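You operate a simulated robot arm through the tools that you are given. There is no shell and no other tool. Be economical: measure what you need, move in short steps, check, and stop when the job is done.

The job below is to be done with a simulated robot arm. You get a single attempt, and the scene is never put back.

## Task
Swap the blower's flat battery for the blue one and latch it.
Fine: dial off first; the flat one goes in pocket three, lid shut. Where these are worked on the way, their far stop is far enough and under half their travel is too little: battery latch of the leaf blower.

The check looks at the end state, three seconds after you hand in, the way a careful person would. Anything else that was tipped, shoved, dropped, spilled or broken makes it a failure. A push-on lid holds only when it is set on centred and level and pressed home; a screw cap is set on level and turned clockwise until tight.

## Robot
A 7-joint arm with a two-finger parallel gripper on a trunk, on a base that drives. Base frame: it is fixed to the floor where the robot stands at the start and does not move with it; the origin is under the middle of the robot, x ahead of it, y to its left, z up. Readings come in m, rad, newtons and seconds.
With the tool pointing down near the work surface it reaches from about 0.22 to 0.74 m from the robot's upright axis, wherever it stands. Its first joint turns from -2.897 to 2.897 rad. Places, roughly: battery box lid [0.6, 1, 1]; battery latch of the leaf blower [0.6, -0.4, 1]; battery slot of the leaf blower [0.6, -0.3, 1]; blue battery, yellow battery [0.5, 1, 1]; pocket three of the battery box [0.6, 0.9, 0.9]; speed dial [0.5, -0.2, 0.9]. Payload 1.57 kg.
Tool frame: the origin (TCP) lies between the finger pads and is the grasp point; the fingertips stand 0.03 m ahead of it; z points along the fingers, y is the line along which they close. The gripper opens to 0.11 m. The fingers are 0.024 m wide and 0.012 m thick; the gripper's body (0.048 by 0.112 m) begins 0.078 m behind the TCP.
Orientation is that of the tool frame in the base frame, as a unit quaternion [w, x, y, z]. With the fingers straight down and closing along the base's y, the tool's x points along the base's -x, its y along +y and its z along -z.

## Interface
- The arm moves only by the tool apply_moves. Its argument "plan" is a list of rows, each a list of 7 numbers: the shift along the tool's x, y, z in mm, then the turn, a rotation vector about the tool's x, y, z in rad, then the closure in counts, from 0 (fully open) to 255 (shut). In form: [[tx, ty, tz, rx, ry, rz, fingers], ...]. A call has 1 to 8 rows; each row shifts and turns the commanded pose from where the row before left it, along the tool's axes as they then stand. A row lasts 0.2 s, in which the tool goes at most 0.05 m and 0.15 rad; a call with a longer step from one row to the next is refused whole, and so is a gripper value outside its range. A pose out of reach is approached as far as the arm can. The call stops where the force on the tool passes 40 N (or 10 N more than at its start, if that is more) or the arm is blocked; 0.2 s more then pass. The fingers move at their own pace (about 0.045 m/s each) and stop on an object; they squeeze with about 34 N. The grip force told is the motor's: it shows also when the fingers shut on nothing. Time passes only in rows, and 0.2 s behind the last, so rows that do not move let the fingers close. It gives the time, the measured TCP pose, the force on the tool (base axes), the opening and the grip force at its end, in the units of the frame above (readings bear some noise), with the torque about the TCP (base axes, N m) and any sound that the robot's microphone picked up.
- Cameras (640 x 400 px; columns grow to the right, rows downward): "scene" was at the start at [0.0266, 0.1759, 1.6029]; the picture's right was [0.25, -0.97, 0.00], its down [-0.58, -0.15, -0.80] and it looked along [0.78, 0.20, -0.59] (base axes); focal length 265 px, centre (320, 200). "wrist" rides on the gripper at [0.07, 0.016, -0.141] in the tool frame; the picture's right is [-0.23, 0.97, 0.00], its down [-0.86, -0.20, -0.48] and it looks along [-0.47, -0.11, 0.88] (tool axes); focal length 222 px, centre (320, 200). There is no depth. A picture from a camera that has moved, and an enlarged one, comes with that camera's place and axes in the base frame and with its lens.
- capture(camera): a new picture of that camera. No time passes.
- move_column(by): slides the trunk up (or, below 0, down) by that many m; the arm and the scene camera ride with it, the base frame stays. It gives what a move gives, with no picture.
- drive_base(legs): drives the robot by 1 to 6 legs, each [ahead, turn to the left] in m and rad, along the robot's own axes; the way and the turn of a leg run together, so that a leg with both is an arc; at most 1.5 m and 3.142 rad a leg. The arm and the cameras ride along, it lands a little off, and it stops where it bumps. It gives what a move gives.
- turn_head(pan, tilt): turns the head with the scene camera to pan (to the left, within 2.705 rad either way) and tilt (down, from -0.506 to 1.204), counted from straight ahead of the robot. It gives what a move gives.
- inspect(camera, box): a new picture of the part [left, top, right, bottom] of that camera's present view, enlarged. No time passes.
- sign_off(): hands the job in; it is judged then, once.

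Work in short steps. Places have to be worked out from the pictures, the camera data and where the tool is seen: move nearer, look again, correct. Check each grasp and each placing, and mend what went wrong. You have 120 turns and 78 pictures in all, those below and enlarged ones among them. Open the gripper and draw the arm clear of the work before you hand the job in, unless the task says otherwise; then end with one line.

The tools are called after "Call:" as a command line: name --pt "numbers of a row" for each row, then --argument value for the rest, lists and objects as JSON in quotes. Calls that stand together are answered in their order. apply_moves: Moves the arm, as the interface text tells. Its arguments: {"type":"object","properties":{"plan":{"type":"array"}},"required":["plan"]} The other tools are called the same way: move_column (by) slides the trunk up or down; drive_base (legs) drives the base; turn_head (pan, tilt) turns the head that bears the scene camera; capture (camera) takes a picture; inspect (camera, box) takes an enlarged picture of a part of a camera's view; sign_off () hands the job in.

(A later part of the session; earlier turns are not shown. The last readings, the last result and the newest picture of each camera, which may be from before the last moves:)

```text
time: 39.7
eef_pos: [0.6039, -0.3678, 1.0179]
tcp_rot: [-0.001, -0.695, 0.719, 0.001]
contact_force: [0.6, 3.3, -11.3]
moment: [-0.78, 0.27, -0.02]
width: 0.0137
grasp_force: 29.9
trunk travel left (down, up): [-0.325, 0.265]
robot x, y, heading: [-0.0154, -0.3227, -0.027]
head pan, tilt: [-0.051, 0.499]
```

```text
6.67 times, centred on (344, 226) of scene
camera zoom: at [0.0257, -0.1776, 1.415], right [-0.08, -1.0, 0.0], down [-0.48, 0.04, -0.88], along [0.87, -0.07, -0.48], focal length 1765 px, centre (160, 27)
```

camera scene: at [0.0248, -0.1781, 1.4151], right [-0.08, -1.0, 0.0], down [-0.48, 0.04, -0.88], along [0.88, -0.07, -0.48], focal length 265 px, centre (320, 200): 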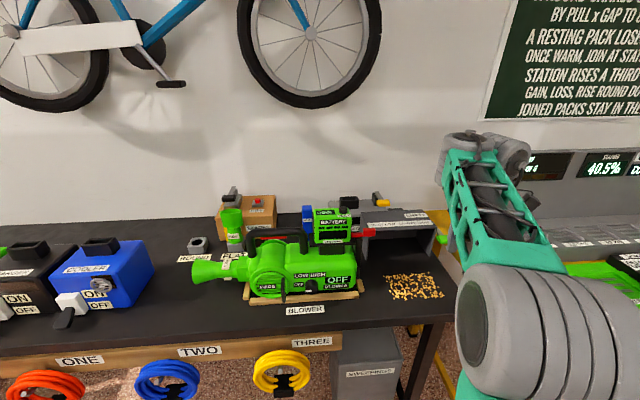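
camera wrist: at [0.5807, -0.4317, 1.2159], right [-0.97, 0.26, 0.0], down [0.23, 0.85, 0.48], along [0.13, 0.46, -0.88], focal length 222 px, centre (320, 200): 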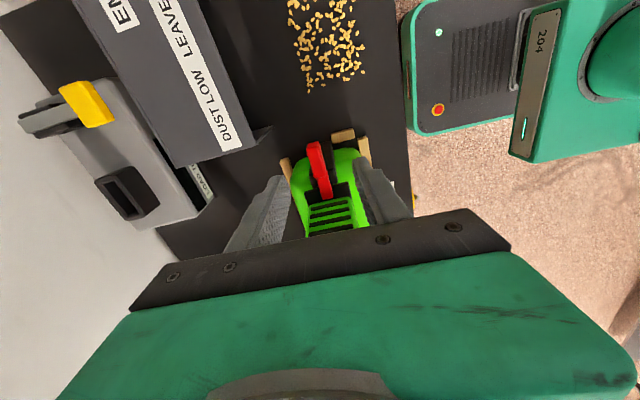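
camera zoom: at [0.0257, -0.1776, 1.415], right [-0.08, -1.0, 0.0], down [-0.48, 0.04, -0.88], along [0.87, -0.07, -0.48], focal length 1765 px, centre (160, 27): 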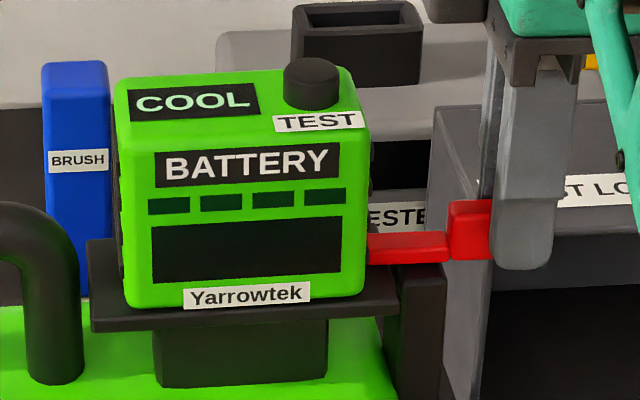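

The whole blower tilted, so the latch doesn't lift. I put it back down at once.

Call:
apply_moves --pt "0 0 4 0 0 0 230" --pt "0 0 5 0 0 0 230" --pt "0 0 0 0 0 0 230"

Call:
apply_moves --pt "0 0 0 0 0 0 190" --pt "0 0 0 0 0 0 150" --pt "0 0 0 0 0 0 150"

Call:
inspect --camera "scene" --box '[304, 196, 384, 256]'

```text
time: 40.5
eef_pos: [0.6043, -0.37, 1.0111]
tcp_rot: [0.002, -0.694, 0.72, -0.001]
contact_force: [2.7, -11.5, 2.3]
moment: [0.35, 0.33, -0.14]
width: 0.0136
grasp_force: 30.0
trunk travel left (down, up): [-0.325, 0.265]
robot x, y, heading: [-0.0108, -0.3296, -0.029]
head pan, tilt: [-0.051, 0.499]
```

```text
time: 41.3
eef_pos: [0.6028, -0.368, 1.0092]
tcp_rot: [0.001, -0.695, 0.719, 0.0]
contact_force: [0.4, -0.2, -0.6]
moment: [-0.02, 0.02, 0.0]
width: 0.0454
grasp_force: 0.2
trunk travel left (down, up): [-0.325, 0.265]
robot x, y, heading: [-0.0159, -0.3274, -0.027]
head pan, tilt: [-0.051, 0.499]
```

```text
6.67 times, centred on (344, 226) of scene
camera zoom: at [0.0248, -0.1779, 1.4151], right [-0.08, -1.0, 0.0], down [-0.48, 0.04, -0.88], along [0.88, -0.07, -0.48], focal length 1765 px, centre (160, 27)
```

zoom: 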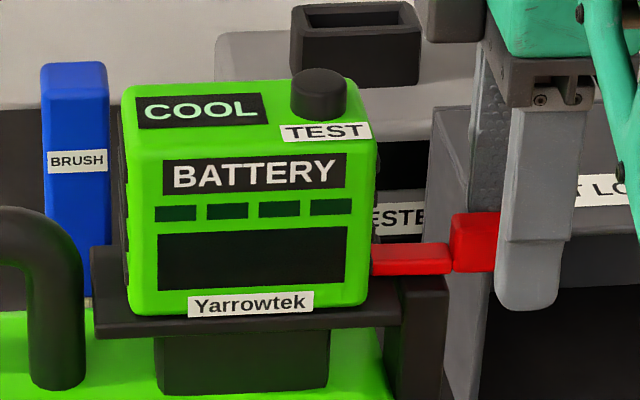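

The blower settled back. Next I probe the handle sideways along x with the fingers loosely around it.

Call:
apply_moves --pt "0 0 0 0 0 0 195" --pt "0 4 0 0 0 0 195" --pt "0 5 0 0 0 0 195" --pt "0 5 0 0 0 0 195" --pt "0 0 0 0 0 0 195"

Call:
capture --camera "wrist"

```text
time: 42.5
eef_pos: [0.5884, -0.3686, 1.0081]
tcp_rot: [0.0, -0.694, 0.72, 0.0]
contact_force: [0.1, 0.5, 0.3]
moment: [0.0, -0.02, 0.01]
width: 0.026
grasp_force: 0.7
trunk travel left (down, up): [-0.325, 0.265]
robot x, y, heading: [-0.014, -0.3255, -0.033]
head pan, tilt: [-0.051, 0.499]
```

```text
37 pictures are left
camera wrist: at [0.5687, -0.4379, 1.1507], right [-0.97, 0.26, 0.0], down [0.23, 0.85, 0.48], along [0.13, 0.46, -0.88], focal length 222 px, centre (320, 200)
```

wrist: 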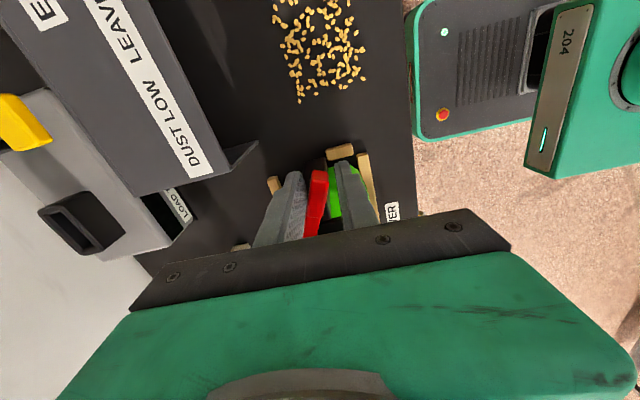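

The lever swings freely toward -x about a vertical axis. I zoom in to find the pivot.

Call:
inspect --camera "wrist" --box '[265, 135, 385, 240]'

Call:
inspect --camera "scene" --box '[304, 196, 384, 256]'

```text
3.81 times, centred on (325, 188) of wrist
camera zoom: at [0.5687, -0.4379, 1.1507], right [-0.97, 0.26, 0.0], down [0.23, 0.85, 0.48], along [0.13, 0.46, -0.88], focal length 846 px, centre (301, 248)
```

zoom: 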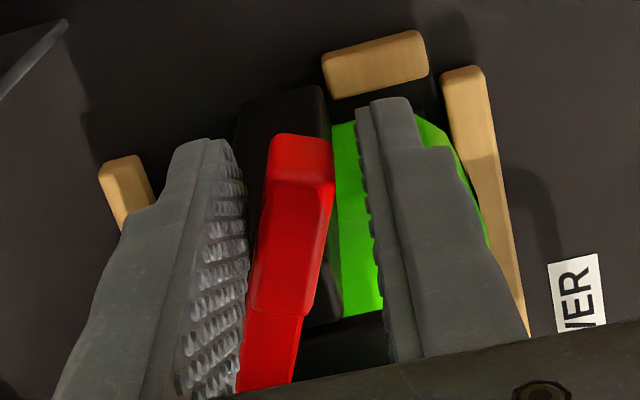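

```text
6.67 times, centred on (344, 226) of scene
camera zoom: at [0.0248, -0.1781, 1.4151], right [-0.08, -1.0, 0.0], down [-0.48, 0.04, -0.88], along [0.88, -0.07, -0.48], focal length 1765 px, centre (160, 27)
```

zoom: 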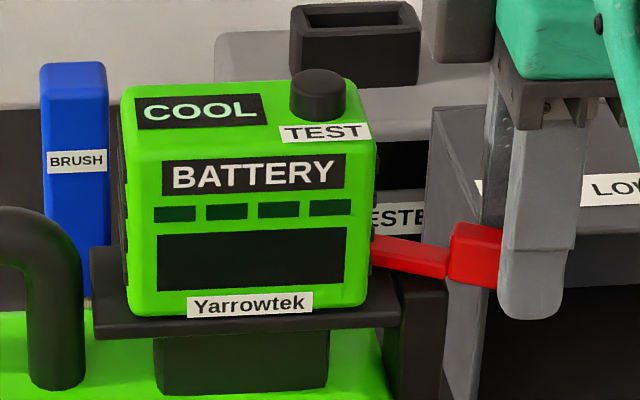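

The pivot is about mid-bar at (0.602, -0.338). I raise 10 mm and swing the hand around that pivot, carrying the handle toward -x.

Call:
apply_moves --pt "0 0 -8 0 0 0 195" --pt "-1.5 3.5 0 0 0 0.12 195" --pt "-2.2 4.1 0 0 0 0.14 195" --pt "-2.2 4.1 0 0 0 0.14 195" --pt "-2.2 4.1 0 0 0 0.14 195" --pt "-2.2 4.1 0 0 0 0.14 195" --pt "-2.2 4.1 0 0 0 0.14 195" --pt "0 0 0 0 0 0 195"

Call:
inspect --camera "scene" --box '[304, 196, 384, 256]'

```text
time: 44.3
eef_pos: [0.5711, -0.3484, 1.0172]
tcp_rot: [0.0, -0.349, 0.937, 0.0]
contact_force: [0.4, -0.3, 0.4]
moment: [-0.04, -0.02, 0.03]
width: 0.0264
grasp_force: 0.6
trunk travel left (down, up): [-0.325, 0.265]
robot x, y, heading: [-0.0106, -0.3286, -0.031]
head pan, tilt: [-0.051, 0.499]
```

```text
6.67 times, centred on (344, 226) of scene
camera zoom: at [0.0249, -0.1781, 1.4151], right [-0.08, -1.0, 0.0], down [-0.48, 0.04, -0.88], along [0.88, -0.07, -0.48], focal length 1765 px, centre (160, 27)
```

zoom: 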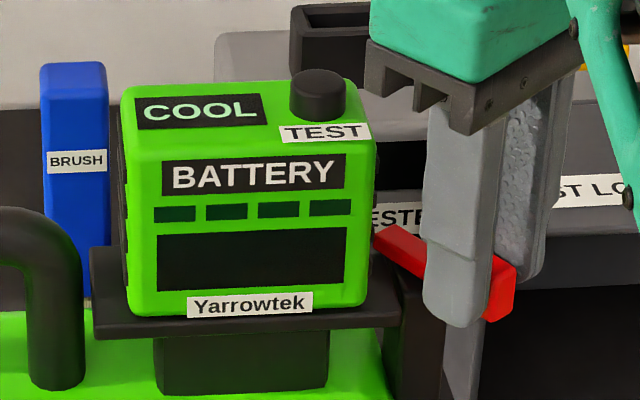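

No resistance; the lever is at about 50°. I continue the swing.

Call:
apply_moves --pt "-2.2 4.1 0 0 0 0.14 195" --pt "-2.2 4.1 0 0 0 0.14 195" --pt "-2.2 4.1 0 0 0 0.14 195" --pt "-2.2 4.1 0 0 0 0.14 195" --pt "0 0 0 0 0 0 195"

Call:
inspect --camera "scene" --box '[304, 196, 384, 256]'

```text
time: 45.5
eef_pos: [0.572, -0.3309, 1.0163]
tcp_rot: [0.001, -0.077, 0.997, -0.001]
contact_force: [-1.3, -2.7, 0.9]
moment: [0.01, -0.05, 0.04]
width: 0.0254
grasp_force: 0.2
trunk travel left (down, up): [-0.325, 0.265]
robot x, y, heading: [-0.0121, -0.3251, -0.029]
head pan, tilt: [-0.051, 0.499]
```

```text
6.67 times, centred on (344, 226) of scene
camera zoom: at [0.0245, -0.1783, 1.4152], right [-0.08, -1.0, 0.0], down [-0.48, 0.04, -0.88], along [0.88, -0.07, -0.48], focal length 1765 px, centre (160, 27)
```

zoom: 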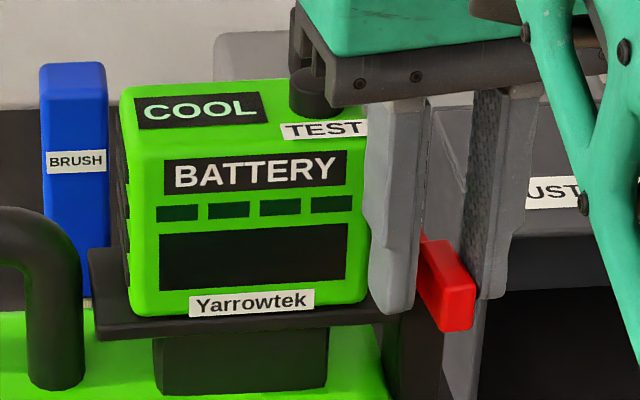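

The lever is at about 75–80° and a finger is beside the battery. I move outward 10 mm then push +y gently to make sure it reaches its stop.

Call:
apply_moves --pt "5 0 0 0 0 0 195" --pt "6 1 0 0 0 0 195" --pt "0 4 0 0 0 0.1 195" --pt "0 4 0 0 0 0 195" --pt "0 3 0 0 0 0 195" --pt "0 0 0 0 0 0 195"

Call:
inspect --camera "scene" --box '[304, 196, 384, 256]'

```text
time: 46.9
eef_pos: [0.5594, -0.3213, 1.0165]
tcp_rot: [0.001, -0.026, 1.0, -0.001]
contact_force: [-0.4, -10.6, 2.2]
moment: [-0.3, -0.03, -0.11]
width: 0.0358
grasp_force: 5.3
trunk travel left (down, up): [-0.325, 0.265]
robot x, y, heading: [-0.0116, -0.3278, -0.028]
head pan, tilt: [-0.051, 0.499]
```

```text
6.67 times, centred on (344, 226) of scene
camera zoom: at [0.0248, -0.1795, 1.4153], right [-0.08, -1.0, 0.0], down [-0.48, 0.04, -0.88], along [0.88, -0.07, -0.48], focal length 1765 px, centre (160, 27)
```

zoom: 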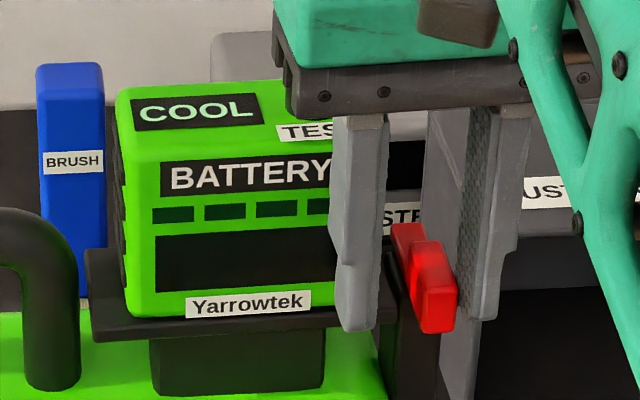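

The lever is at 90° with 10 N resistance: the stop. I relax, lift straight up and then open.

Call:
apply_moves --pt "0 -5 0 0 0 0 195" --pt "0 -1 0 0 0 0 185" --pt "0 0 -15 0 0 0 185" --pt "0 0 -30 0 0 0 185" --pt "10 0 -40 0 0 0 100" --pt "20 0 -40 0 0 0 0" --pt "20 10 -20 0 0 0 0"

Call:
inspect --camera "wrist" --box '[240, 100, 480, 250]'

```text
time: 48.2
eef_pos: [0.542, -0.3284, 1.1282]
tcp_rot: [0.01, -0.027, 1.0, 0.0]
contact_force: [23.2, -0.2, -32.4]
moment: [0.02, 1.38, 0.0]
width: 0.0796
grasp_force: 0.1
trunk travel left (down, up): [-0.325, 0.265]
robot x, y, heading: [-0.0127, -0.3299, -0.032]
head pan, tilt: [-0.051, 0.499]
stopped in row 6: the force on the tool passed its limit at 136 N (the readings are from after the stop); the commanded pose is now the measured one
```

```text
2.67 times, centred on (360, 175) of wrist
camera zoom: at [0.4669, -0.3164, 1.2688], right [0.17, 0.98, 0.0], down [0.86, -0.15, 0.49], along [0.49, -0.08, -0.87], focal length 592 px, centre (213, 267)
```

zoom: 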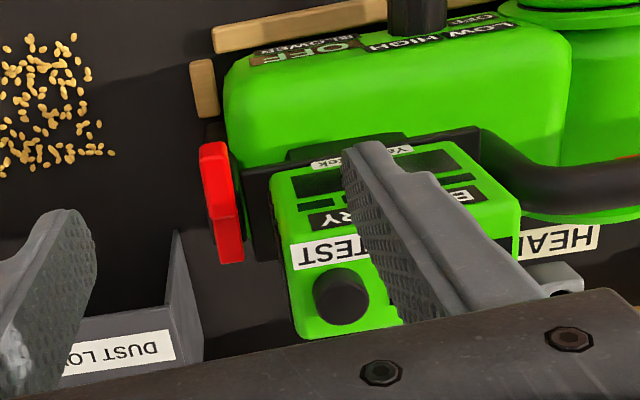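

The latch is open; the force stop was the hand touching the robot's own arm because the trunk is low. I raise the trunk and pull the tool into a clear travel pose.

Call:
move_column --by 0.2

Call:
apply_moves --pt "0 0 15 0 0 0 0" --pt "0 0 20 0 0 0 0" --pt "10 0 10 0 0 0 0" --pt "20 0 0 0 0 0 0" --pt "20 0 0 0 0 0 0"

```text
time: 48.7
eef_pos: [0.5415, -0.3287, 1.135]
tcp_rot: [0.011, -0.028, 1.0, 0.0]
contact_force: [12.8, -0.2, -16.8]
moment: [0.01, 0.73, 0.01]
width: 0.1098
grasp_force: 0.1
trunk travel left (down, up): [-0.331, 0.259]
robot x, y, heading: [-0.01, -0.3287, -0.03]
head pan, tilt: [-0.051, 0.499]
stopped: the force on the tool passed its limit at 51 N (the readings are from after the stop); the commanded pose is now the measured one
```

```text
time: 49.9
eef_pos: [0.4907, -0.3293, 1.0891]
tcp_rot: [0.01, -0.028, 1.0, -0.001]
contact_force: [0.4, 0.2, -0.9]
moment: [0.0, -0.02, -0.03]
width: 0.11
grasp_force: 0.1
trunk travel left (down, up): [-0.331, 0.259]
robot x, y, heading: [-0.0092, -0.3247, -0.031]
head pan, tilt: [-0.051, 0.499]
```

Contact is gone now at (0.49, -0.33, 1.09), clear in front of the blower. I raise the trunk again.

Call:
move_column --by 0.2

Call:
drive_base --legs '[[0, -1.54], [-1.27, 0], [0, 1.57]]'

Call:
turn_head --pan 0.1 --tilt 0.75

Call:
capture --camera "scene"

```text
time: 52.0
eef_pos: [0.4904, -0.33, 1.2893]
tcp_rot: [0.009, -0.027, 1.0, -0.001]
contact_force: [-0.8, 0.8, 0.5]
moment: [0.0, -0.01, -0.01]
width: 0.11
grasp_force: 0.0
trunk travel left (down, up): [-0.531, 0.059]
robot x, y, heading: [-0.0149, -0.3253, -0.029]
head pan, tilt: [-0.051, 0.499]
```

```text
time: 66.1
eef_pos: [0.4864, 0.9816, 1.289]
tcp_rot: [0.009, -0.054, 0.998, -0.002]
contact_force: [-0.3, 0.0, 0.4]
moment: [0.0, 0.03, 0.0]
width: 0.1099
grasp_force: 0.0
trunk travel left (down, up): [-0.531, 0.059]
robot x, y, heading: [-0.017, 0.9569, 0.026]
head pan, tilt: [-0.051, 0.499]
```

```text
time: 66.9
eef_pos: [0.486, 0.9819, 1.2888]
tcp_rot: [0.01, -0.054, 0.998, 0.0]
contact_force: [0.0, 0.2, -0.2]
moment: [0.01, 0.03, 0.02]
width: 0.1099
grasp_force: 0.1
trunk travel left (down, up): [-0.531, 0.059]
robot x, y, heading: [-0.02, 0.957, 0.025]
head pan, tilt: [0.099, 0.75]
```

```text
30 pictures are left
camera scene: at [0.0038, 1.1213, 1.5997], right [0.12, -0.99, 0.0], down [-0.68, -0.08, -0.73], along [0.73, 0.09, -0.68], focal length 265 px, centre (320, 200)
```

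scene: 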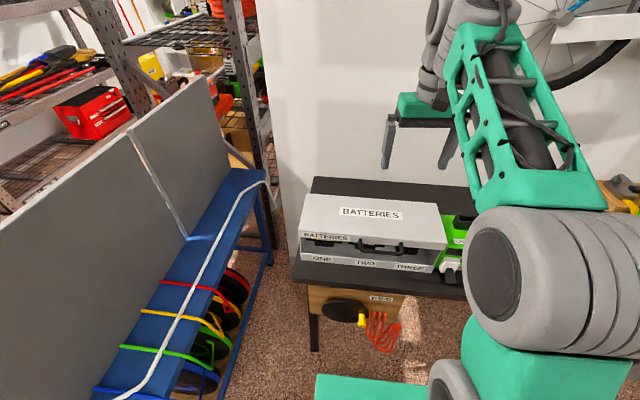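

The box is in front of the robot with a front handle. I zoom in.

Call:
inspect --camera "scene" --box '[290, 185, 450, 285]'

Call:
inspect --camera "wrist" --box '[190, 100, 450, 260]'

```text
4.00 times, centred on (370, 235) of scene
camera zoom: at [0.0038, 1.1213, 1.5997], right [0.12, -0.99, 0.0], down [-0.68, -0.08, -0.73], along [0.73, 0.09, -0.68], focal length 1059 px, centre (120, 60)
```

zoom: 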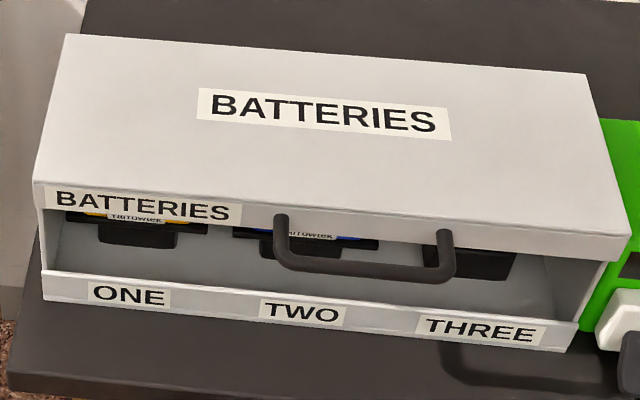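

```text
2.46 times, centred on (320, 180) of wrist
camera zoom: at [0.4111, 0.9893, 1.4299], right [0.12, 0.99, 0.0], down [0.86, -0.11, 0.5], along [0.49, -0.06, -0.87], focal length 547 px, centre (320, 249)
```

zoom: 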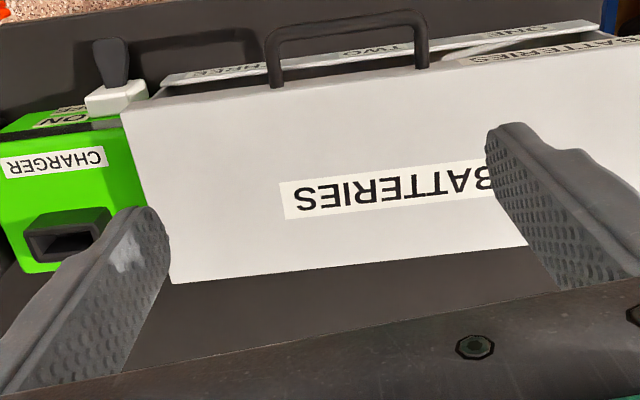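

Blue is in pocket two, yellow in one, three is empty. The lid is hinged at the back (x≈0.67) with a handle bar along y near (0.470, 1.003, 0.985). I yaw the hand 90° so it closes along x and go above the bar.

Call:
apply_moves --pt "0 0 15 0 0 -0.14 50" --pt "0 0 20 0 0 -0.15 100" --pt "0 0 20 0 0 -0.15 140" --pt "0 0 20 0 0 -0.15 140" --pt "0 0 20 0 0 -0.15 140" --pt "0 0 20 0 0 -0.15 140" --pt "0 0 20 0 0 -0.15 140" --pt "0 0 10 0 0 -0.15 140"

Call:
apply_moves --pt "-5 3 5 0 0 -0.12 140" --pt "-8 5 10 0 0 -0.14 140" --pt "-8 5 15 0 0 0 140" --pt "0 3 10 0 0 0 140" --pt "0 0 5 0 0 0 140"

Call:
capture --camera "wrist"

```text
time: 68.7
eef_pos: [0.489, 0.9827, 1.1446]
tcp_rot: [0.008, -0.605, 0.796, -0.005]
contact_force: [-0.6, -0.8, 0.6]
moment: [0.03, 0.04, -0.03]
width: 0.0495
grasp_force: 0.0
trunk travel left (down, up): [-0.531, 0.059]
robot x, y, heading: [-0.017, 0.959, 0.026]
head pan, tilt: [0.099, 0.75]
```

```text
time: 69.9
eef_pos: [0.4769, 1.0051, 1.0981]
tcp_rot: [0.008, -0.703, 0.711, -0.006]
contact_force: [-0.8, -0.7, 0.2]
moment: [-0.01, -0.04, -0.03]
width: 0.0497
grasp_force: 0.0
trunk travel left (down, up): [-0.531, 0.059]
robot x, y, heading: [-0.0172, 0.9584, 0.02]
head pan, tilt: [0.099, 0.75]
```

```text
27 pictures are left
camera wrist: at [0.4556, 0.9345, 1.2402], right [-0.97, 0.24, -0.02], down [0.2, 0.85, 0.48], along [0.13, 0.47, -0.88], focal length 222 px, centre (320, 200)
```

wrist: 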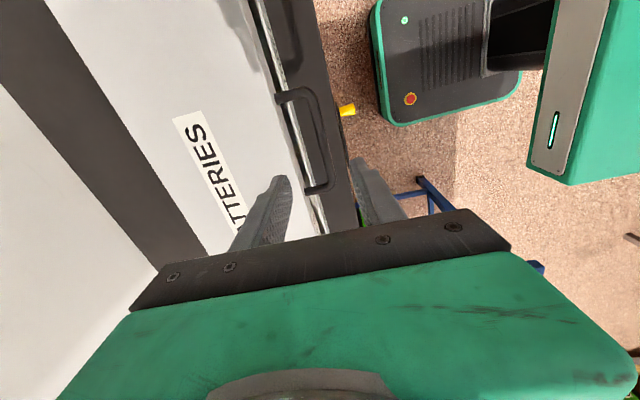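

Bar centre at (0.477, 1.00), with about 24 mm between it and the lid. I narrow the fingers to 24 mm and descend over the bar, then close.

Call:
apply_moves --pt "0 2 0 0 0 0 199" --pt "0 0 20 0 0 0 199" --pt "0 0 30 0 0 0 199" --pt "0 0 30 0 0 0 199" --pt "0 0 20 0 0 0 199" --pt "0 0 0 0 0 0 235" --pt "0 0 0 0 0 0 235"

```text
time: 71.5
eef_pos: [0.4761, 1.0033, 0.9988]
tcp_rot: [0.006, -0.703, 0.711, -0.006]
contact_force: [-6.8, 0.2, -1.2]
moment: [-0.01, 0.2, 0.06]
width: 0.0145
grasp_force: 3.7
trunk travel left (down, up): [-0.531, 0.059]
robot x, y, heading: [-0.0178, 0.9589, 0.03]
head pan, tilt: [0.099, 0.75]
```

The bar is gripped. I lift it along the lid's arc, first 0.4 rad.

Call:
apply_moves --pt "0 -0.5 -9.5 0 0 0 240" --pt "0 -0.5 -9.5 0 0 0 240" --pt "0 -2.9 -18.7 0 0 0 240" --pt "0 -4.7 -18.4 0 0 0 240" --pt "0 -6.5 -17.9 0 0 0 240"

Call:
capture --camera "scene"

```text
time: 72.7
eef_pos: [0.491, 1.0043, 1.0738]
tcp_rot: [0.008, -0.702, 0.712, -0.006]
contact_force: [-0.3, 0.1, 0.5]
moment: [-0.02, -0.01, -0.01]
width: 0.0065
grasp_force: 0.1
trunk travel left (down, up): [-0.531, 0.059]
robot x, y, heading: [-0.0188, 0.9593, 0.023]
head pan, tilt: [0.099, 0.75]
```

```text
26 pictures are left
camera scene: at [0.0038, 1.1214, 1.5996], right [0.12, -0.99, 0.0], down [-0.68, -0.08, -0.73], along [0.73, 0.09, -0.68], focal length 265 px, centre (320, 200)
```

scene: 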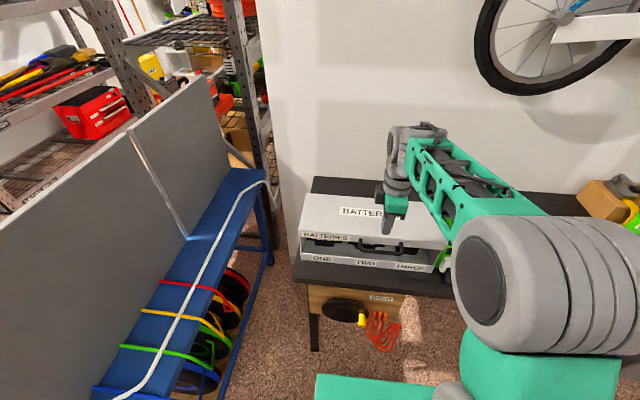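

The bar slipped out of the fingertips, so it lies lower than I judged. I look from here.

Call:
inspect --camera "wrist" --box '[230, 60, 390, 250]'

Call:
inspect --camera "scene" --box '[330, 200, 430, 275]'

```text
2.11 times, centred on (310, 155) of wrist
camera zoom: at [0.4695, 0.9332, 1.2148], right [-0.97, 0.24, -0.02], down [0.2, 0.85, 0.48], along [0.13, 0.47, -0.88], focal length 468 px, centre (341, 295)
```

zoom: 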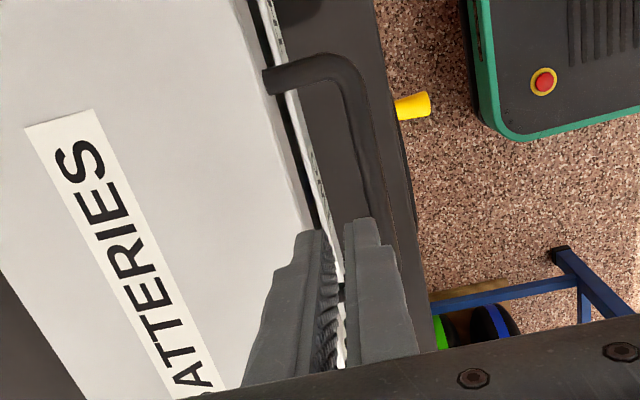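

```text
5.33 times, centred on (380, 238) of scene
camera zoom: at [0.0038, 1.1214, 1.5996], right [0.12, -0.99, 0.0], down [-0.68, -0.08, -0.73], along [0.73, 0.09, -0.68], focal length 1412 px, centre (0, 0)
```

zoom: 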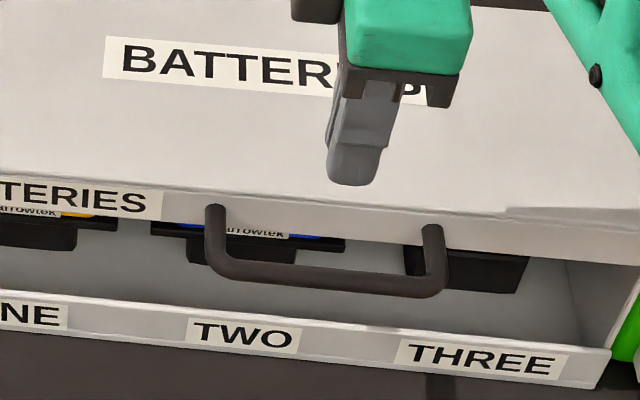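

Better estimate: bar at x≈0.4755, z≈0.974. I go down 15 mm deeper than before and grip again.

Call:
apply_moves --pt "0 15 -5 0 0 0 199" --pt "0 2 10 0 0 0 199" --pt "0 0 30 0 0 0 199" --pt "0 0 30 0 0 0 199" --pt "0 0 26 0 0 0 199" --pt "0 0 0 0 0 0 240" --pt "0 0 0 0 0 0 240"

```text
time: 74.3
eef_pos: [0.4757, 1.0039, 0.9807]
tcp_rot: [0.007, -0.702, 0.712, -0.006]
contact_force: [1.4, -1.2, -1.7]
moment: [-0.09, 0.01, 0.54]
width: 0.0124
grasp_force: 23.3
trunk travel left (down, up): [-0.531, 0.059]
robot x, y, heading: [-0.0152, 0.9589, 0.025]
head pan, tilt: [0.099, 0.75]
```

Firm grip now (12.4 mm, 23 N). Lifting along the arc.

Call:
apply_moves --pt "0 -0.5 -9.5 0 0 0 245" --pt "0 -0.5 -9.5 0 0 0 245" --pt "0 -2.9 -18.7 0 0 0 245" --pt "0 -4.7 -18.4 0 0 0 245" --pt "0 -6.5 -17.9 0 0 0 245"

Call:
capture --camera "scene"

```text
time: 75.5
eef_pos: [0.4832, 1.0035, 1.0585]
tcp_rot: [0.005, -0.703, 0.711, -0.007]
contact_force: [-32.9, 0.3, 8.2]
moment: [0.42, 0.55, 0.71]
width: 0.0122
grasp_force: 29.0
trunk travel left (down, up): [-0.531, 0.059]
robot x, y, heading: [-0.016, 0.9617, 0.028]
head pan, tilt: [0.099, 0.75]
```

```text
23 pictures are left
camera scene: at [-0.0018, 1.1214, 1.5998], right [0.12, -0.99, 0.0], down [-0.67, -0.08, -0.73], along [0.73, 0.09, -0.68], focal length 265 px, centre (320, 200)
```

scene: 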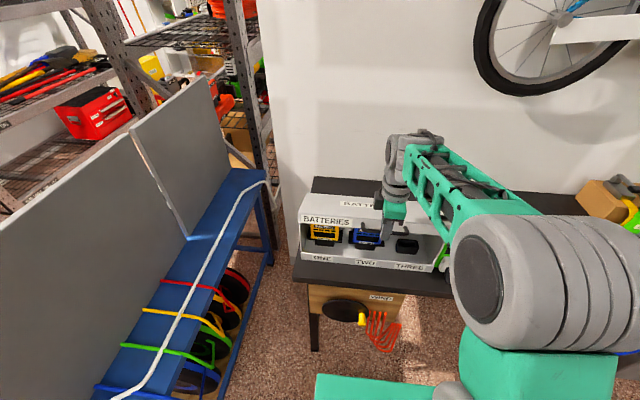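

The lid opens well; the x force shows the hinge sits a little higher than the handle. With the corrected hinge (0.667, 1.01) I continue the arc.

Call:
apply_moves --pt "0 8.4 -18 0 0 0 245" --pt "0 -6.7 -18.2 0 0 0 245" --pt "0 -8.4 -17.4 0 0 0 245" --pt "0 -10.1 -16.5 0 0 0 245" --pt "0 -11.7 -15.4 0 0 0 245" --pt "0 -13.2 -14.1 0 0 0 245"

```text
time: 76.9
eef_pos: [0.5326, 1.0042, 1.155]
tcp_rot: [0.006, -0.702, 0.712, -0.007]
contact_force: [20.3, 11.3, -21.7]
moment: [0.43, -0.47, 0.72]
width: 0.0122
grasp_force: 29.3
trunk travel left (down, up): [-0.531, 0.059]
robot x, y, heading: [-0.0204, 0.9594, 0.027]
head pan, tilt: [0.099, 0.75]
```

The force is radially inward, so my radius is slightly too big; I correct and go on.

Call:
apply_moves --pt "0 -17 -10 0 0 0 245" --pt "0 -15.5 -11 0 0 0 245" --pt "0 -16.5 -9.4 0 0 0 245" --pt "0 -17.3 -7.3 0 0 0 245"

Call:
capture --camera "scene"

```text
time: 77.9
eef_pos: [0.5917, 1.0034, 1.1997]
tcp_rot: [0.009, -0.702, 0.712, -0.01]
contact_force: [-6.9, 11.8, 15.4]
moment: [0.39, 0.17, 0.71]
width: 0.012
grasp_force: 29.1
trunk travel left (down, up): [-0.531, 0.059]
robot x, y, heading: [-0.0202, 0.9593, 0.028]
head pan, tilt: [0.099, 0.75]
```

```text
22 pictures are left
camera scene: at [0.0009, 1.1232, 1.5998], right [0.12, -0.99, 0.0], down [-0.68, -0.09, -0.73], along [0.73, 0.09, -0.68], focal length 265 px, centre (320, 200)
```

scene: 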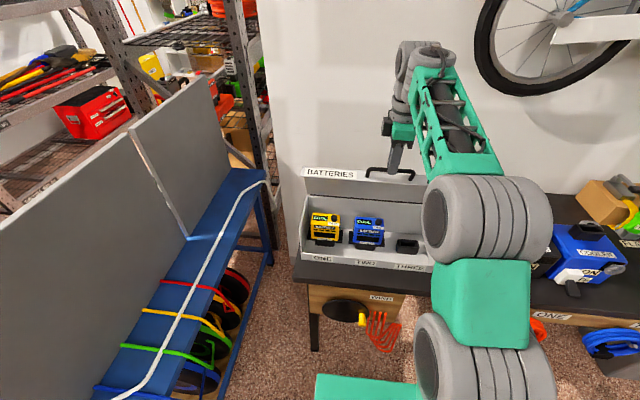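

The lid is near 70°. I continue past vertical, pitching the hand forward a little for reach.

Call:
apply_moves --pt "0 -18 -8 0.1 0 0 245" --pt "0 -18.8 -2.2 0.1 0 0 245" --pt "0 -18.9 1.6 0.1 0 0 245" --pt "0 -18.2 5.3 0.1 0 0 245" --pt "0 -16.8 8.8 0 0 0 245"

Call:
capture --camera "scene"

```text
time: 79.1
eef_pos: [0.6844, 1.003, 1.2144]
tcp_rot: [0.146, -0.686, 0.697, -0.148]
contact_force: [-0.7, 0.2, 2.8]
moment: [-0.24, 0.05, 0.61]
width: 0.0118
grasp_force: 29.1
out of reach, approached as far as the arm can: row 4
trunk travel left (down, up): [-0.531, 0.059]
robot x, y, heading: [-0.0152, 0.9579, 0.023]
head pan, tilt: [0.099, 0.75]
```

```text
21 pictures are left
camera scene: at [0.0035, 1.1214, 1.5996], right [0.12, -0.99, 0.0], down [-0.68, -0.08, -0.73], along [0.73, 0.09, -0.68], focal length 265 px, centre (320, 200)
```

scene: 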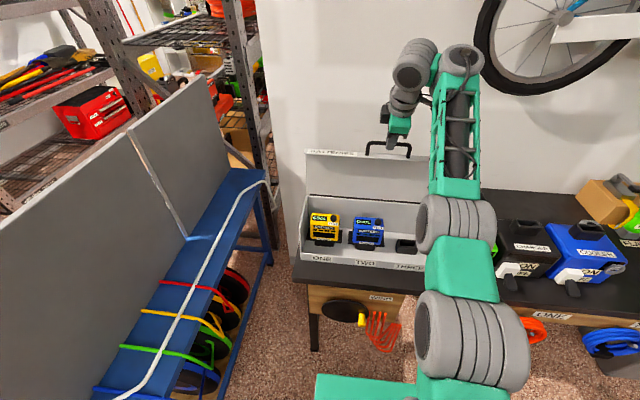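

The lid is just past vertical. I push it two more small steps to find its stop.

Call:
apply_moves --pt "0 -13 7 0.12 0 0 245" --pt "0 -13 9 0.12 0 0 245" --pt "0 -11 10 0.1 0 0 245" --pt "0 0 0 0 0 0 245"

```text
time: 80.1
eef_pos: [0.7136, 1.0009, 1.2395]
tcp_rot: [0.222, -0.667, 0.676, -0.22]
contact_force: [-0.9, -0.6, 0.8]
moment: [-0.02, 0.01, 0.02]
width: 0.0042
grasp_force: 0.1
out of reach, approached as far as the arm can: row 1, 2, 3
trunk travel left (down, up): [-0.531, 0.059]
robot x, y, heading: [-0.0162, 0.9598, 0.024]
head pan, tilt: [0.099, 0.75]
```

The fingers slipped off the bar. I check whether the lid stays open.

Call:
capture --camera "scene"

```text
20 pictures are left
camera scene: at [0.0033, 1.1214, 1.5997], right [0.12, -0.99, 0.0], down [-0.68, -0.08, -0.73], along [0.73, 0.09, -0.68], focal length 265 px, centre (320, 200)
```

scene: 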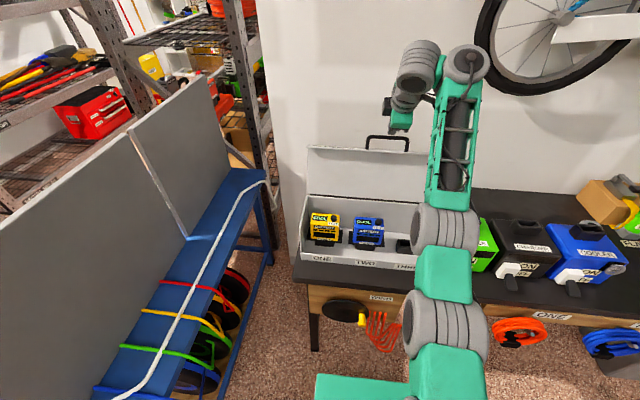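

The lid rests open on its own. I withdraw the hand back and up, straighten it, and return to the travel pose.

Call:
apply_moves --pt "0 0 -20 0 0 0 200" --pt "0 10 -30 0 0 0 150" --pt "0 30 -20 -0.1 0 0 100" --pt "0 40 0 -0.13 0 0 50" --pt "0 40 10 -0.13 0 0 0" --pt "0 40 20 -0.13 0 0 0" --pt "0 30 15 -0.13 0 0 0" --pt "0 20 0 0 0 0 0"

```text
time: 81.9
eef_pos: [0.5205, 1.0033, 1.192]
tcp_rot: [0.006, -0.703, 0.711, -0.003]
contact_force: [-0.1, -0.2, 0.2]
moment: [0.01, -0.01, 0.03]
width: 0.11
grasp_force: 0.1
out of reach, approached as far as the arm can: row 1, 2, 3, 4
trunk travel left (down, up): [-0.531, 0.059]
robot x, y, heading: [-0.0165, 0.9596, 0.024]
head pan, tilt: [0.099, 0.75]
```

While here I take measurements of the blue battery and pocket three from both cameras.

Call:
inspect --camera "scene" --box '[295, 190, 435, 275]'

Call:
capture --camera "wrist"

```text
4.57 times, centred on (365, 232) of scene
camera zoom: at [0.0037, 1.1214, 1.5996], right [0.12, -0.99, 0.0], down [-0.68, -0.08, -0.73], along [0.73, 0.09, -0.68], focal length 1210 px, centre (114, 51)
```

zoom: 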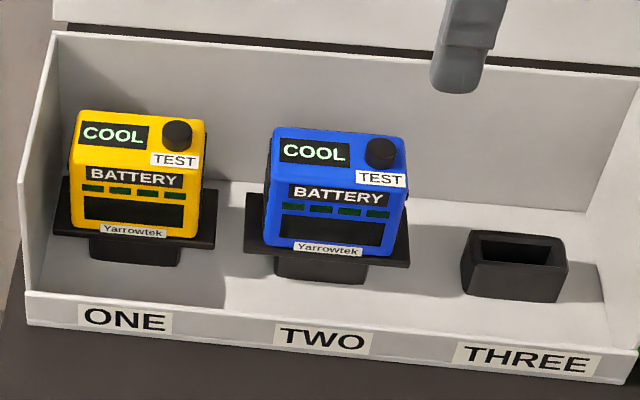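

```text
18 pictures are left
camera wrist: at [0.5, 0.9334, 1.3347], right [-0.97, 0.24, -0.01], down [0.2, 0.85, 0.49], along [0.13, 0.47, -0.87], focal length 222 px, centre (320, 200)
```

wrist: 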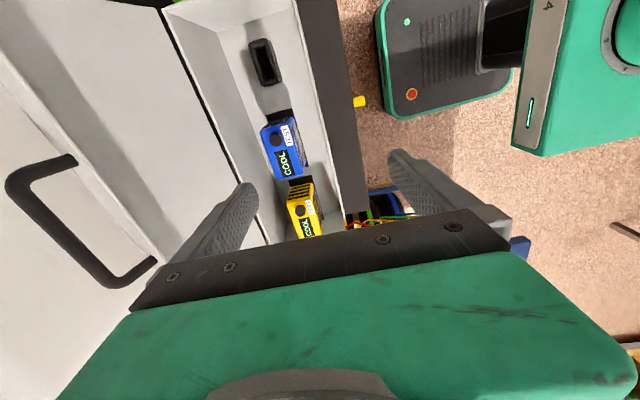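

Batteries have a flange plate plus a plug in a rectangular socket; pocket three's socket is empty. Now I raise a little and drive back to the blower to fetch the flat battery.

Call:
apply_moves --pt "0 5 -20 0 0 0 60" --pt "0 10 -25 0 0 0 60" --pt "0 5 -10 0 0 0 60"

Call:
drive_base --legs '[[0, -1.595], [1.25, 0], [0, 1.57]]'

```text
time: 82.7
eef_pos: [0.4996, 1.0055, 1.2466]
tcp_rot: [0.008, -0.704, 0.71, -0.005]
contact_force: [-0.4, -0.4, 0.2]
moment: [0.01, -0.01, -0.02]
width: 0.084
grasp_force: 0.1
out of reach, approached as far as the arm can: row 2
trunk travel left (down, up): [-0.531, 0.059]
robot x, y, heading: [-0.0175, 0.9559, 0.028]
head pan, tilt: [0.099, 0.75]
```

```text
time: 96.9
eef_pos: [0.4508, -0.281, 1.2464]
tcp_rot: [0.008, -0.686, 0.727, -0.004]
contact_force: [0.3, -0.3, -0.5]
moment: [-0.01, 0.0, 0.0]
width: 0.0842
grasp_force: 0.1
trunk travel left (down, up): [-0.531, 0.059]
robot x, y, heading: [-0.0631, -0.3039, -0.02]
head pan, tilt: [0.099, 0.75]
```

Robot is back near the blower. I move above the flat battery with the fingers closing along x, and look.

Call:
apply_moves --pt "0 -10 5 -0.017 0 -0.059 60" --pt "-4 -25 10 0 0 0 60" --pt "-5 -30 15 0 0 0 60" --pt "-5 -30 15 0 0 0 60" --pt "-5 -30 15 0 0 0 60" --pt "-4 -20 14 0 0 0 60" --pt "0 -10 7 0 0 0 60"

Call:
inspect --camera "wrist" --box '[240, 100, 400, 220]'

```text
time: 98.5
eef_pos: [0.608, -0.2595, 1.1676]
tcp_rot: [-0.002, 0.708, -0.706, -0.002]
contact_force: [-0.7, 0.1, 0.1]
moment: [0.0, -0.01, -0.01]
width: 0.0841
grasp_force: 0.0
trunk travel left (down, up): [-0.531, 0.059]
robot x, y, heading: [-0.0666, -0.303, -0.024]
head pan, tilt: [0.099, 0.75]
```

```text
3.33 times, centred on (320, 160) of wrist
camera zoom: at [0.5894, -0.3308, 1.3092], right [-0.97, 0.23, 0.0], down [0.2, 0.85, 0.48], along [0.11, 0.47, -0.88], focal length 740 px, centre (320, 333)
```

zoom: 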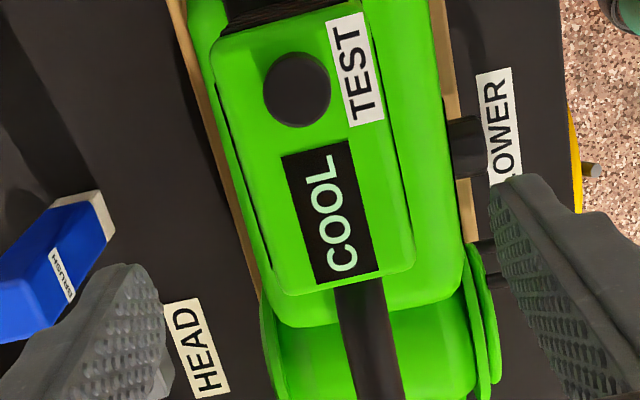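

The battery centre is about 4 mm to -y of the tool (after correcting known camera bias). I shift, descend with the fingers on its front and back faces, and grip.

Call:
apply_moves --pt "4 0 10 0 0 0 60" --pt "0 0 30 0 0 0 60" --pt "0 0 35 0 0 0 60" --pt "0 0 30 0 0 0 60" --pt "0 0 20 0 0 0 60" --pt "0 0 0 0 0 0 130" --pt "0 0 0 0 0 0 180" --pt "0 0 0 0 0 0 180"

```text
time: 100.3
eef_pos: [0.6072, -0.2612, 1.0411]
tcp_rot: [-0.001, 0.708, -0.706, -0.003]
contact_force: [-3.5, 0.1, 0.9]
moment: [0.14, 0.45, 0.16]
width: 0.0545
grasp_force: 22.8
trunk travel left (down, up): [-0.531, 0.059]
robot x, y, heading: [-0.0683, -0.3021, -0.025]
head pan, tilt: [0.099, 0.75]
```

Gripped at 54.5 mm width. I lift slowly and check the force; slot pose for this grip: TCP (0.607, -0.2615, 1.041).

Call:
apply_moves --pt "0 0 -3 0 0 0 200" --pt "0 0 -5 0 0 0 200" --pt "0 0 -7 0 0 0 200" --pt "0 0 -10 0 0 0 200" --pt "0 0 0 0 0 0 200"

Call:
turn_head --pan 0.0 --tilt 0.6

Call:
capture --camera "scene"

```text
time: 101.5
eef_pos: [0.6074, -0.2614, 1.0658]
tcp_rot: [-0.001, 0.708, -0.706, -0.002]
contact_force: [0.4, 0.2, -4.6]
moment: [-0.01, 0.0, -0.02]
width: 0.0538
grasp_force: 34.2
trunk travel left (down, up): [-0.531, 0.059]
robot x, y, heading: [-0.0626, -0.3027, -0.023]
head pan, tilt: [0.099, 0.75]
```

```text
time: 102.2
eef_pos: [0.6065, -0.2618, 1.0656]
tcp_rot: [-0.001, 0.708, -0.706, -0.002]
contact_force: [0.3, 0.0, -5.5]
moment: [0.03, 0.02, 0.0]
width: 0.0538
grasp_force: 34.4
trunk travel left (down, up): [-0.531, 0.059]
robot x, y, heading: [-0.07, -0.3026, -0.022]
head pan, tilt: [0.0, 0.6]
```

```text
16 pictures are left
camera scene: at [-0.0325, -0.1491, 1.6124], right [-0.02, -1.0, 0.0], down [-0.57, 0.01, -0.82], along [0.82, -0.02, -0.57], focal length 265 px, centre (320, 200)
```

scene: 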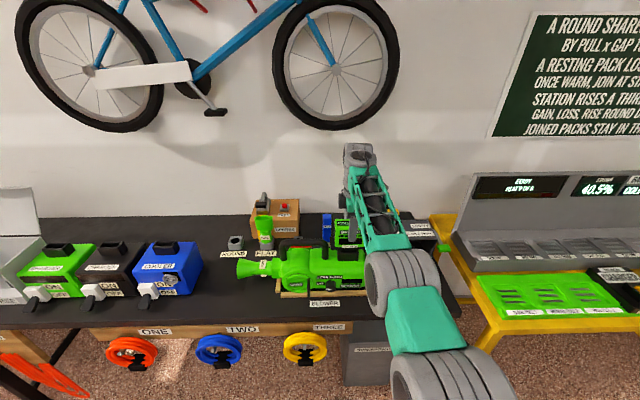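

The flat battery is out (about 5 N, moments near zero, so it is held centred). I lift higher, retract and drive to the box.

Call:
apply_moves --pt "0 0 -20 0 0 0 200" --pt "0 0 -30 0 0 0 200" --pt "0 0 -35 0 0 0 200" --pt "0 5 -30 0 0 0 200" --pt "0 25 -25 0 0 0 200" --pt "0 35 -20 0 0 0 200" --pt "0 35 -10 0 0 0 200" --pt "0 30 0 0 0 0 200"

Call:
drive_base --legs '[[0, -1.548], [-1.23, 0], [0, 1.57]]'

```text
time: 104.0
eef_pos: [0.4755, -0.2646, 1.2359]
tcp_rot: [-0.001, 0.707, -0.707, -0.002]
contact_force: [-0.3, 0.0, -5.3]
moment: [0.01, -0.03, 0.01]
width: 0.0537
grasp_force: 34.2
trunk travel left (down, up): [-0.531, 0.059]
robot x, y, heading: [-0.068, -0.3016, -0.027]
head pan, tilt: [0.0, 0.6]
```

```text
time: 117.9
eef_pos: [0.4925, 0.9892, 1.2356]
tcp_rot: [-0.002, 0.711, -0.703, -0.002]
contact_force: [-0.2, 0.0, -4.6]
moment: [-0.05, 0.01, 0.03]
width: 0.054
grasp_force: 33.4
trunk travel left (down, up): [-0.531, 0.059]
robot x, y, heading: [-0.0505, 0.9419, -0.009]
head pan, tilt: [0.0, 0.6]
```

At the box. I move the battery over pocket three (socket estimated at about (0.595, 0.890), top 0.881), staying high, then look from the head camera.

Call:
apply_moves --pt "10 -10 0 0 0 0.011 200" --pt "20 -20 10 0 0 0 200" --pt "25 -25 20 0 0 0 200" --pt "25 -25 25 0 0 0 200" --pt "14 -15 20 0 0 0 200" --pt "5 -7 10 0 0 0 200" --pt "0 0 5 0 0 0 200"

Call:
turn_head --pan 0.1 --tilt 0.75

Call:
inspect --camera "scene" --box '[290, 170, 450, 270]'

```text
time: 119.5
eef_pos: [0.5944, 0.8905, 1.1447]
tcp_rot: [-0.001, 0.708, -0.706, -0.002]
contact_force: [1.1, 0.8, -4.1]
moment: [-0.01, -0.02, 0.0]
width: 0.0539
grasp_force: 33.9
trunk travel left (down, up): [-0.531, 0.059]
robot x, y, heading: [-0.0515, 0.9449, -0.013]
head pan, tilt: [0.0, 0.6]
```

```text
time: 120.2
eef_pos: [0.5937, 0.8916, 1.1449]
tcp_rot: [-0.001, 0.708, -0.706, -0.002]
contact_force: [0.2, 0.1, -4.9]
moment: [-0.02, 0.03, -0.03]
width: 0.0537
grasp_force: 34.0
trunk travel left (down, up): [-0.531, 0.059]
robot x, y, heading: [-0.0532, 0.946, -0.012]
head pan, tilt: [0.099, 0.75]
```

```text
4.00 times, centred on (370, 220) of scene
camera zoom: at [-0.0248, 1.1063, 1.5997], right [0.09, -1.0, 0.0], down [-0.68, -0.06, -0.73], along [0.73, 0.06, -0.68], focal length 1059 px, centre (120, 120)
```

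zoom: 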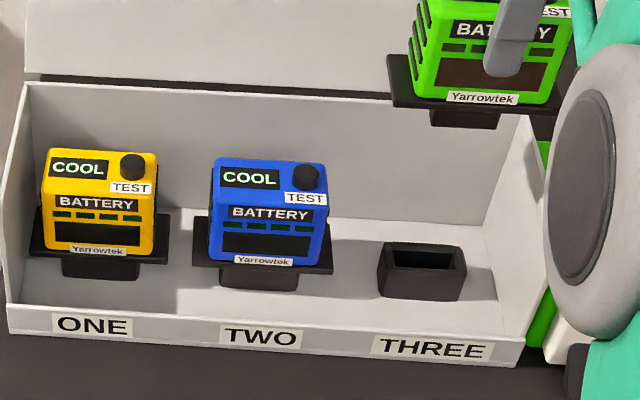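

Held battery is centred on the TCP. Using blue and yellow as reference, pocket three should be at TCP y≈0.889, z≈0.947; x is less certain. I shift +y 0.1 m so the wrist camera can see the empty socket beside the held battery.

Call:
apply_moves --pt "-15 0 0 0 0 0 200" --pt "-30 0 0 0 0 0 200" --pt "-30 0 0 0 0 0 200" --pt "-20 0 0 0 0 0 200" --pt "-5 0 0 0 0 0 200"

Call:
inspect --camera "wrist" --box '[230, 20, 410, 220]'

```text
time: 121.4
eef_pos: [0.5933, 0.9908, 1.1459]
tcp_rot: [-0.002, 0.708, -0.706, -0.002]
contact_force: [-0.6, 0.0, -4.3]
moment: [-0.02, 0.01, 0.01]
width: 0.0536
grasp_force: 33.3
trunk travel left (down, up): [-0.531, 0.059]
robot x, y, heading: [-0.0531, 0.9442, -0.01]
head pan, tilt: [0.099, 0.75]
```

```text
2.00 times, centred on (320, 120) of wrist
camera zoom: at [0.5762, 0.9201, 1.2876], right [-0.97, 0.23, 0.0], down [0.2, 0.85, 0.48], along [0.11, 0.47, -0.88], focal length 444 px, centre (320, 360)
```

zoom: 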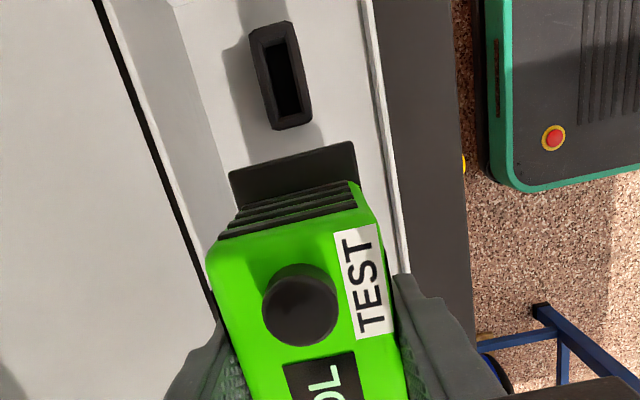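

Wrist view agrees: socket three at about (0.598, 0.8875). I move over it and descend to just above the socket.

Call:
apply_moves --pt "15 -1 0 0 0 0 200" --pt "30 -1 0 0 0 0 200" --pt "30 -1 10 0 0 0 200" --pt "23 -1.5 25 0 0 0 200" --pt "5 0 35 0 0 0 200" --pt "0 0 35 0 0 0 200" --pt "0 0 25 0 0 0 200" --pt "0 0 5 0 0 0 200"

Call:
inspect --camera "scene" --box '[345, 190, 425, 240]'

```text
time: 123.2
eef_pos: [0.5972, 0.8864, 1.0113]
tcp_rot: [-0.001, 0.709, -0.706, -0.002]
contact_force: [-1.1, 0.8, -5.5]
moment: [-0.04, -0.04, 0.01]
width: 0.0535
grasp_force: 34.2
trunk travel left (down, up): [-0.531, 0.059]
robot x, y, heading: [-0.0519, 0.9436, -0.015]
head pan, tilt: [0.099, 0.75]
```

```text
8.00 times, centred on (385, 215) of scene
camera zoom: at [-0.0246, 1.1067, 1.5996], right [0.09, -1.0, 0.0], down [-0.68, -0.06, -0.73], along [0.73, 0.06, -0.68], focal length 2118 px, centre (-200, 80)
```

zoom: 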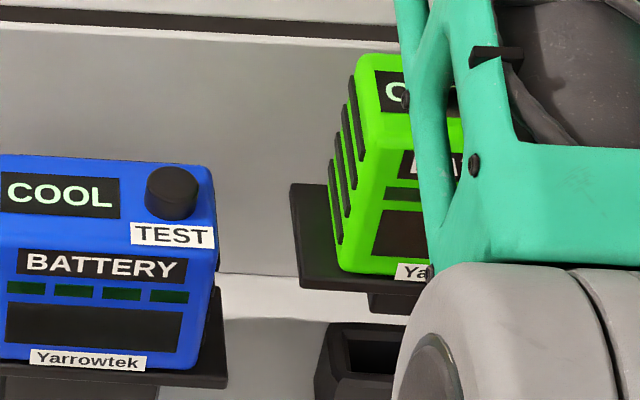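

Alignment looks right within 1–2 mm. I descend slowly, watching the force.

Call:
apply_moves --pt "-1 0 8 0 0 0 200" --pt "0 0 10 0 0 0 200" --pt "0 0 10 0 0 0 200" --pt "0 0 8 0 0 0 200" --pt "0 0 6 0 0 0 200" --pt "0 0 6 0 0 0 200" --pt "0 0 0 0 0 0 200"

```text
time: 124.8
eef_pos: [0.5986, 0.8896, 0.9737]
tcp_rot: [0.0, 0.708, -0.707, -0.003]
contact_force: [0.1, 0.5, -4.9]
moment: [0.01, 0.0, 0.0]
width: 0.0536
grasp_force: 34.1
out of reach, approached as far as the arm can: row 5, 6
trunk travel left (down, up): [-0.531, 0.059]
robot x, y, heading: [-0.0472, 0.941, -0.009]
head pan, tilt: [0.099, 0.75]
```

The arm is at its reach limit at this height. I raise the tool, lower the trunk, and then descend again with better reach.

Call:
apply_moves --pt "0 0 -15 0 0 0 200" --pt "0 0 -25 0 0 0 200" --pt "0 0 -30 0 0 0 200" --pt "0 0 -25 0 0 0 200" --pt "0 0 -10 0 0 0 200"

Call:
move_column --by -0.08

```text
time: 126.0
eef_pos: [0.5996, 0.8876, 1.0812]
tcp_rot: [-0.002, 0.708, -0.706, -0.003]
contact_force: [0.3, -0.3, -5.6]
moment: [-0.02, 0.0, 0.01]
width: 0.0537
grasp_force: 33.6
trunk travel left (down, up): [-0.531, 0.059]
robot x, y, heading: [-0.0491, 0.9436, -0.015]
head pan, tilt: [0.099, 0.75]
```

```text
time: 127.2
eef_pos: [0.5989, 0.8882, 1.001]
tcp_rot: [-0.001, 0.707, -0.707, -0.003]
contact_force: [-0.3, -0.1, -5.5]
moment: [0.02, 0.04, 0.02]
width: 0.0538
grasp_force: 33.5
trunk travel left (down, up): [-0.451, 0.139]
robot x, y, heading: [-0.0491, 0.9465, -0.013]
head pan, tilt: [0.099, 0.75]
```

Positioned at (0.599, 0.888, 1.001). Descending gently.

Call:
apply_moves --pt "0 0 8 0 0 0 200" --pt "0 0 10 0 0 0 200" --pt "0 0 8 0 0 0 200" --pt "0 0 6 0 0 0 200" --pt "0 0 6 0 0 0 200" --pt "0 0 5 0 0 0 200" --pt "0 0 5 0 0 0 200"

```text
time: 128.8
eef_pos: [0.5992, 0.8881, 0.9531]
tcp_rot: [0.002, -0.707, 0.707, 0.002]
contact_force: [3.2, -6.5, -2.1]
moment: [-0.62, -0.3, 0.11]
width: 0.0535
grasp_force: 33.9
trunk travel left (down, up): [-0.451, 0.139]
robot x, y, heading: [-0.0568, 0.9412, -0.019]
head pan, tilt: [0.099, 0.75]
```

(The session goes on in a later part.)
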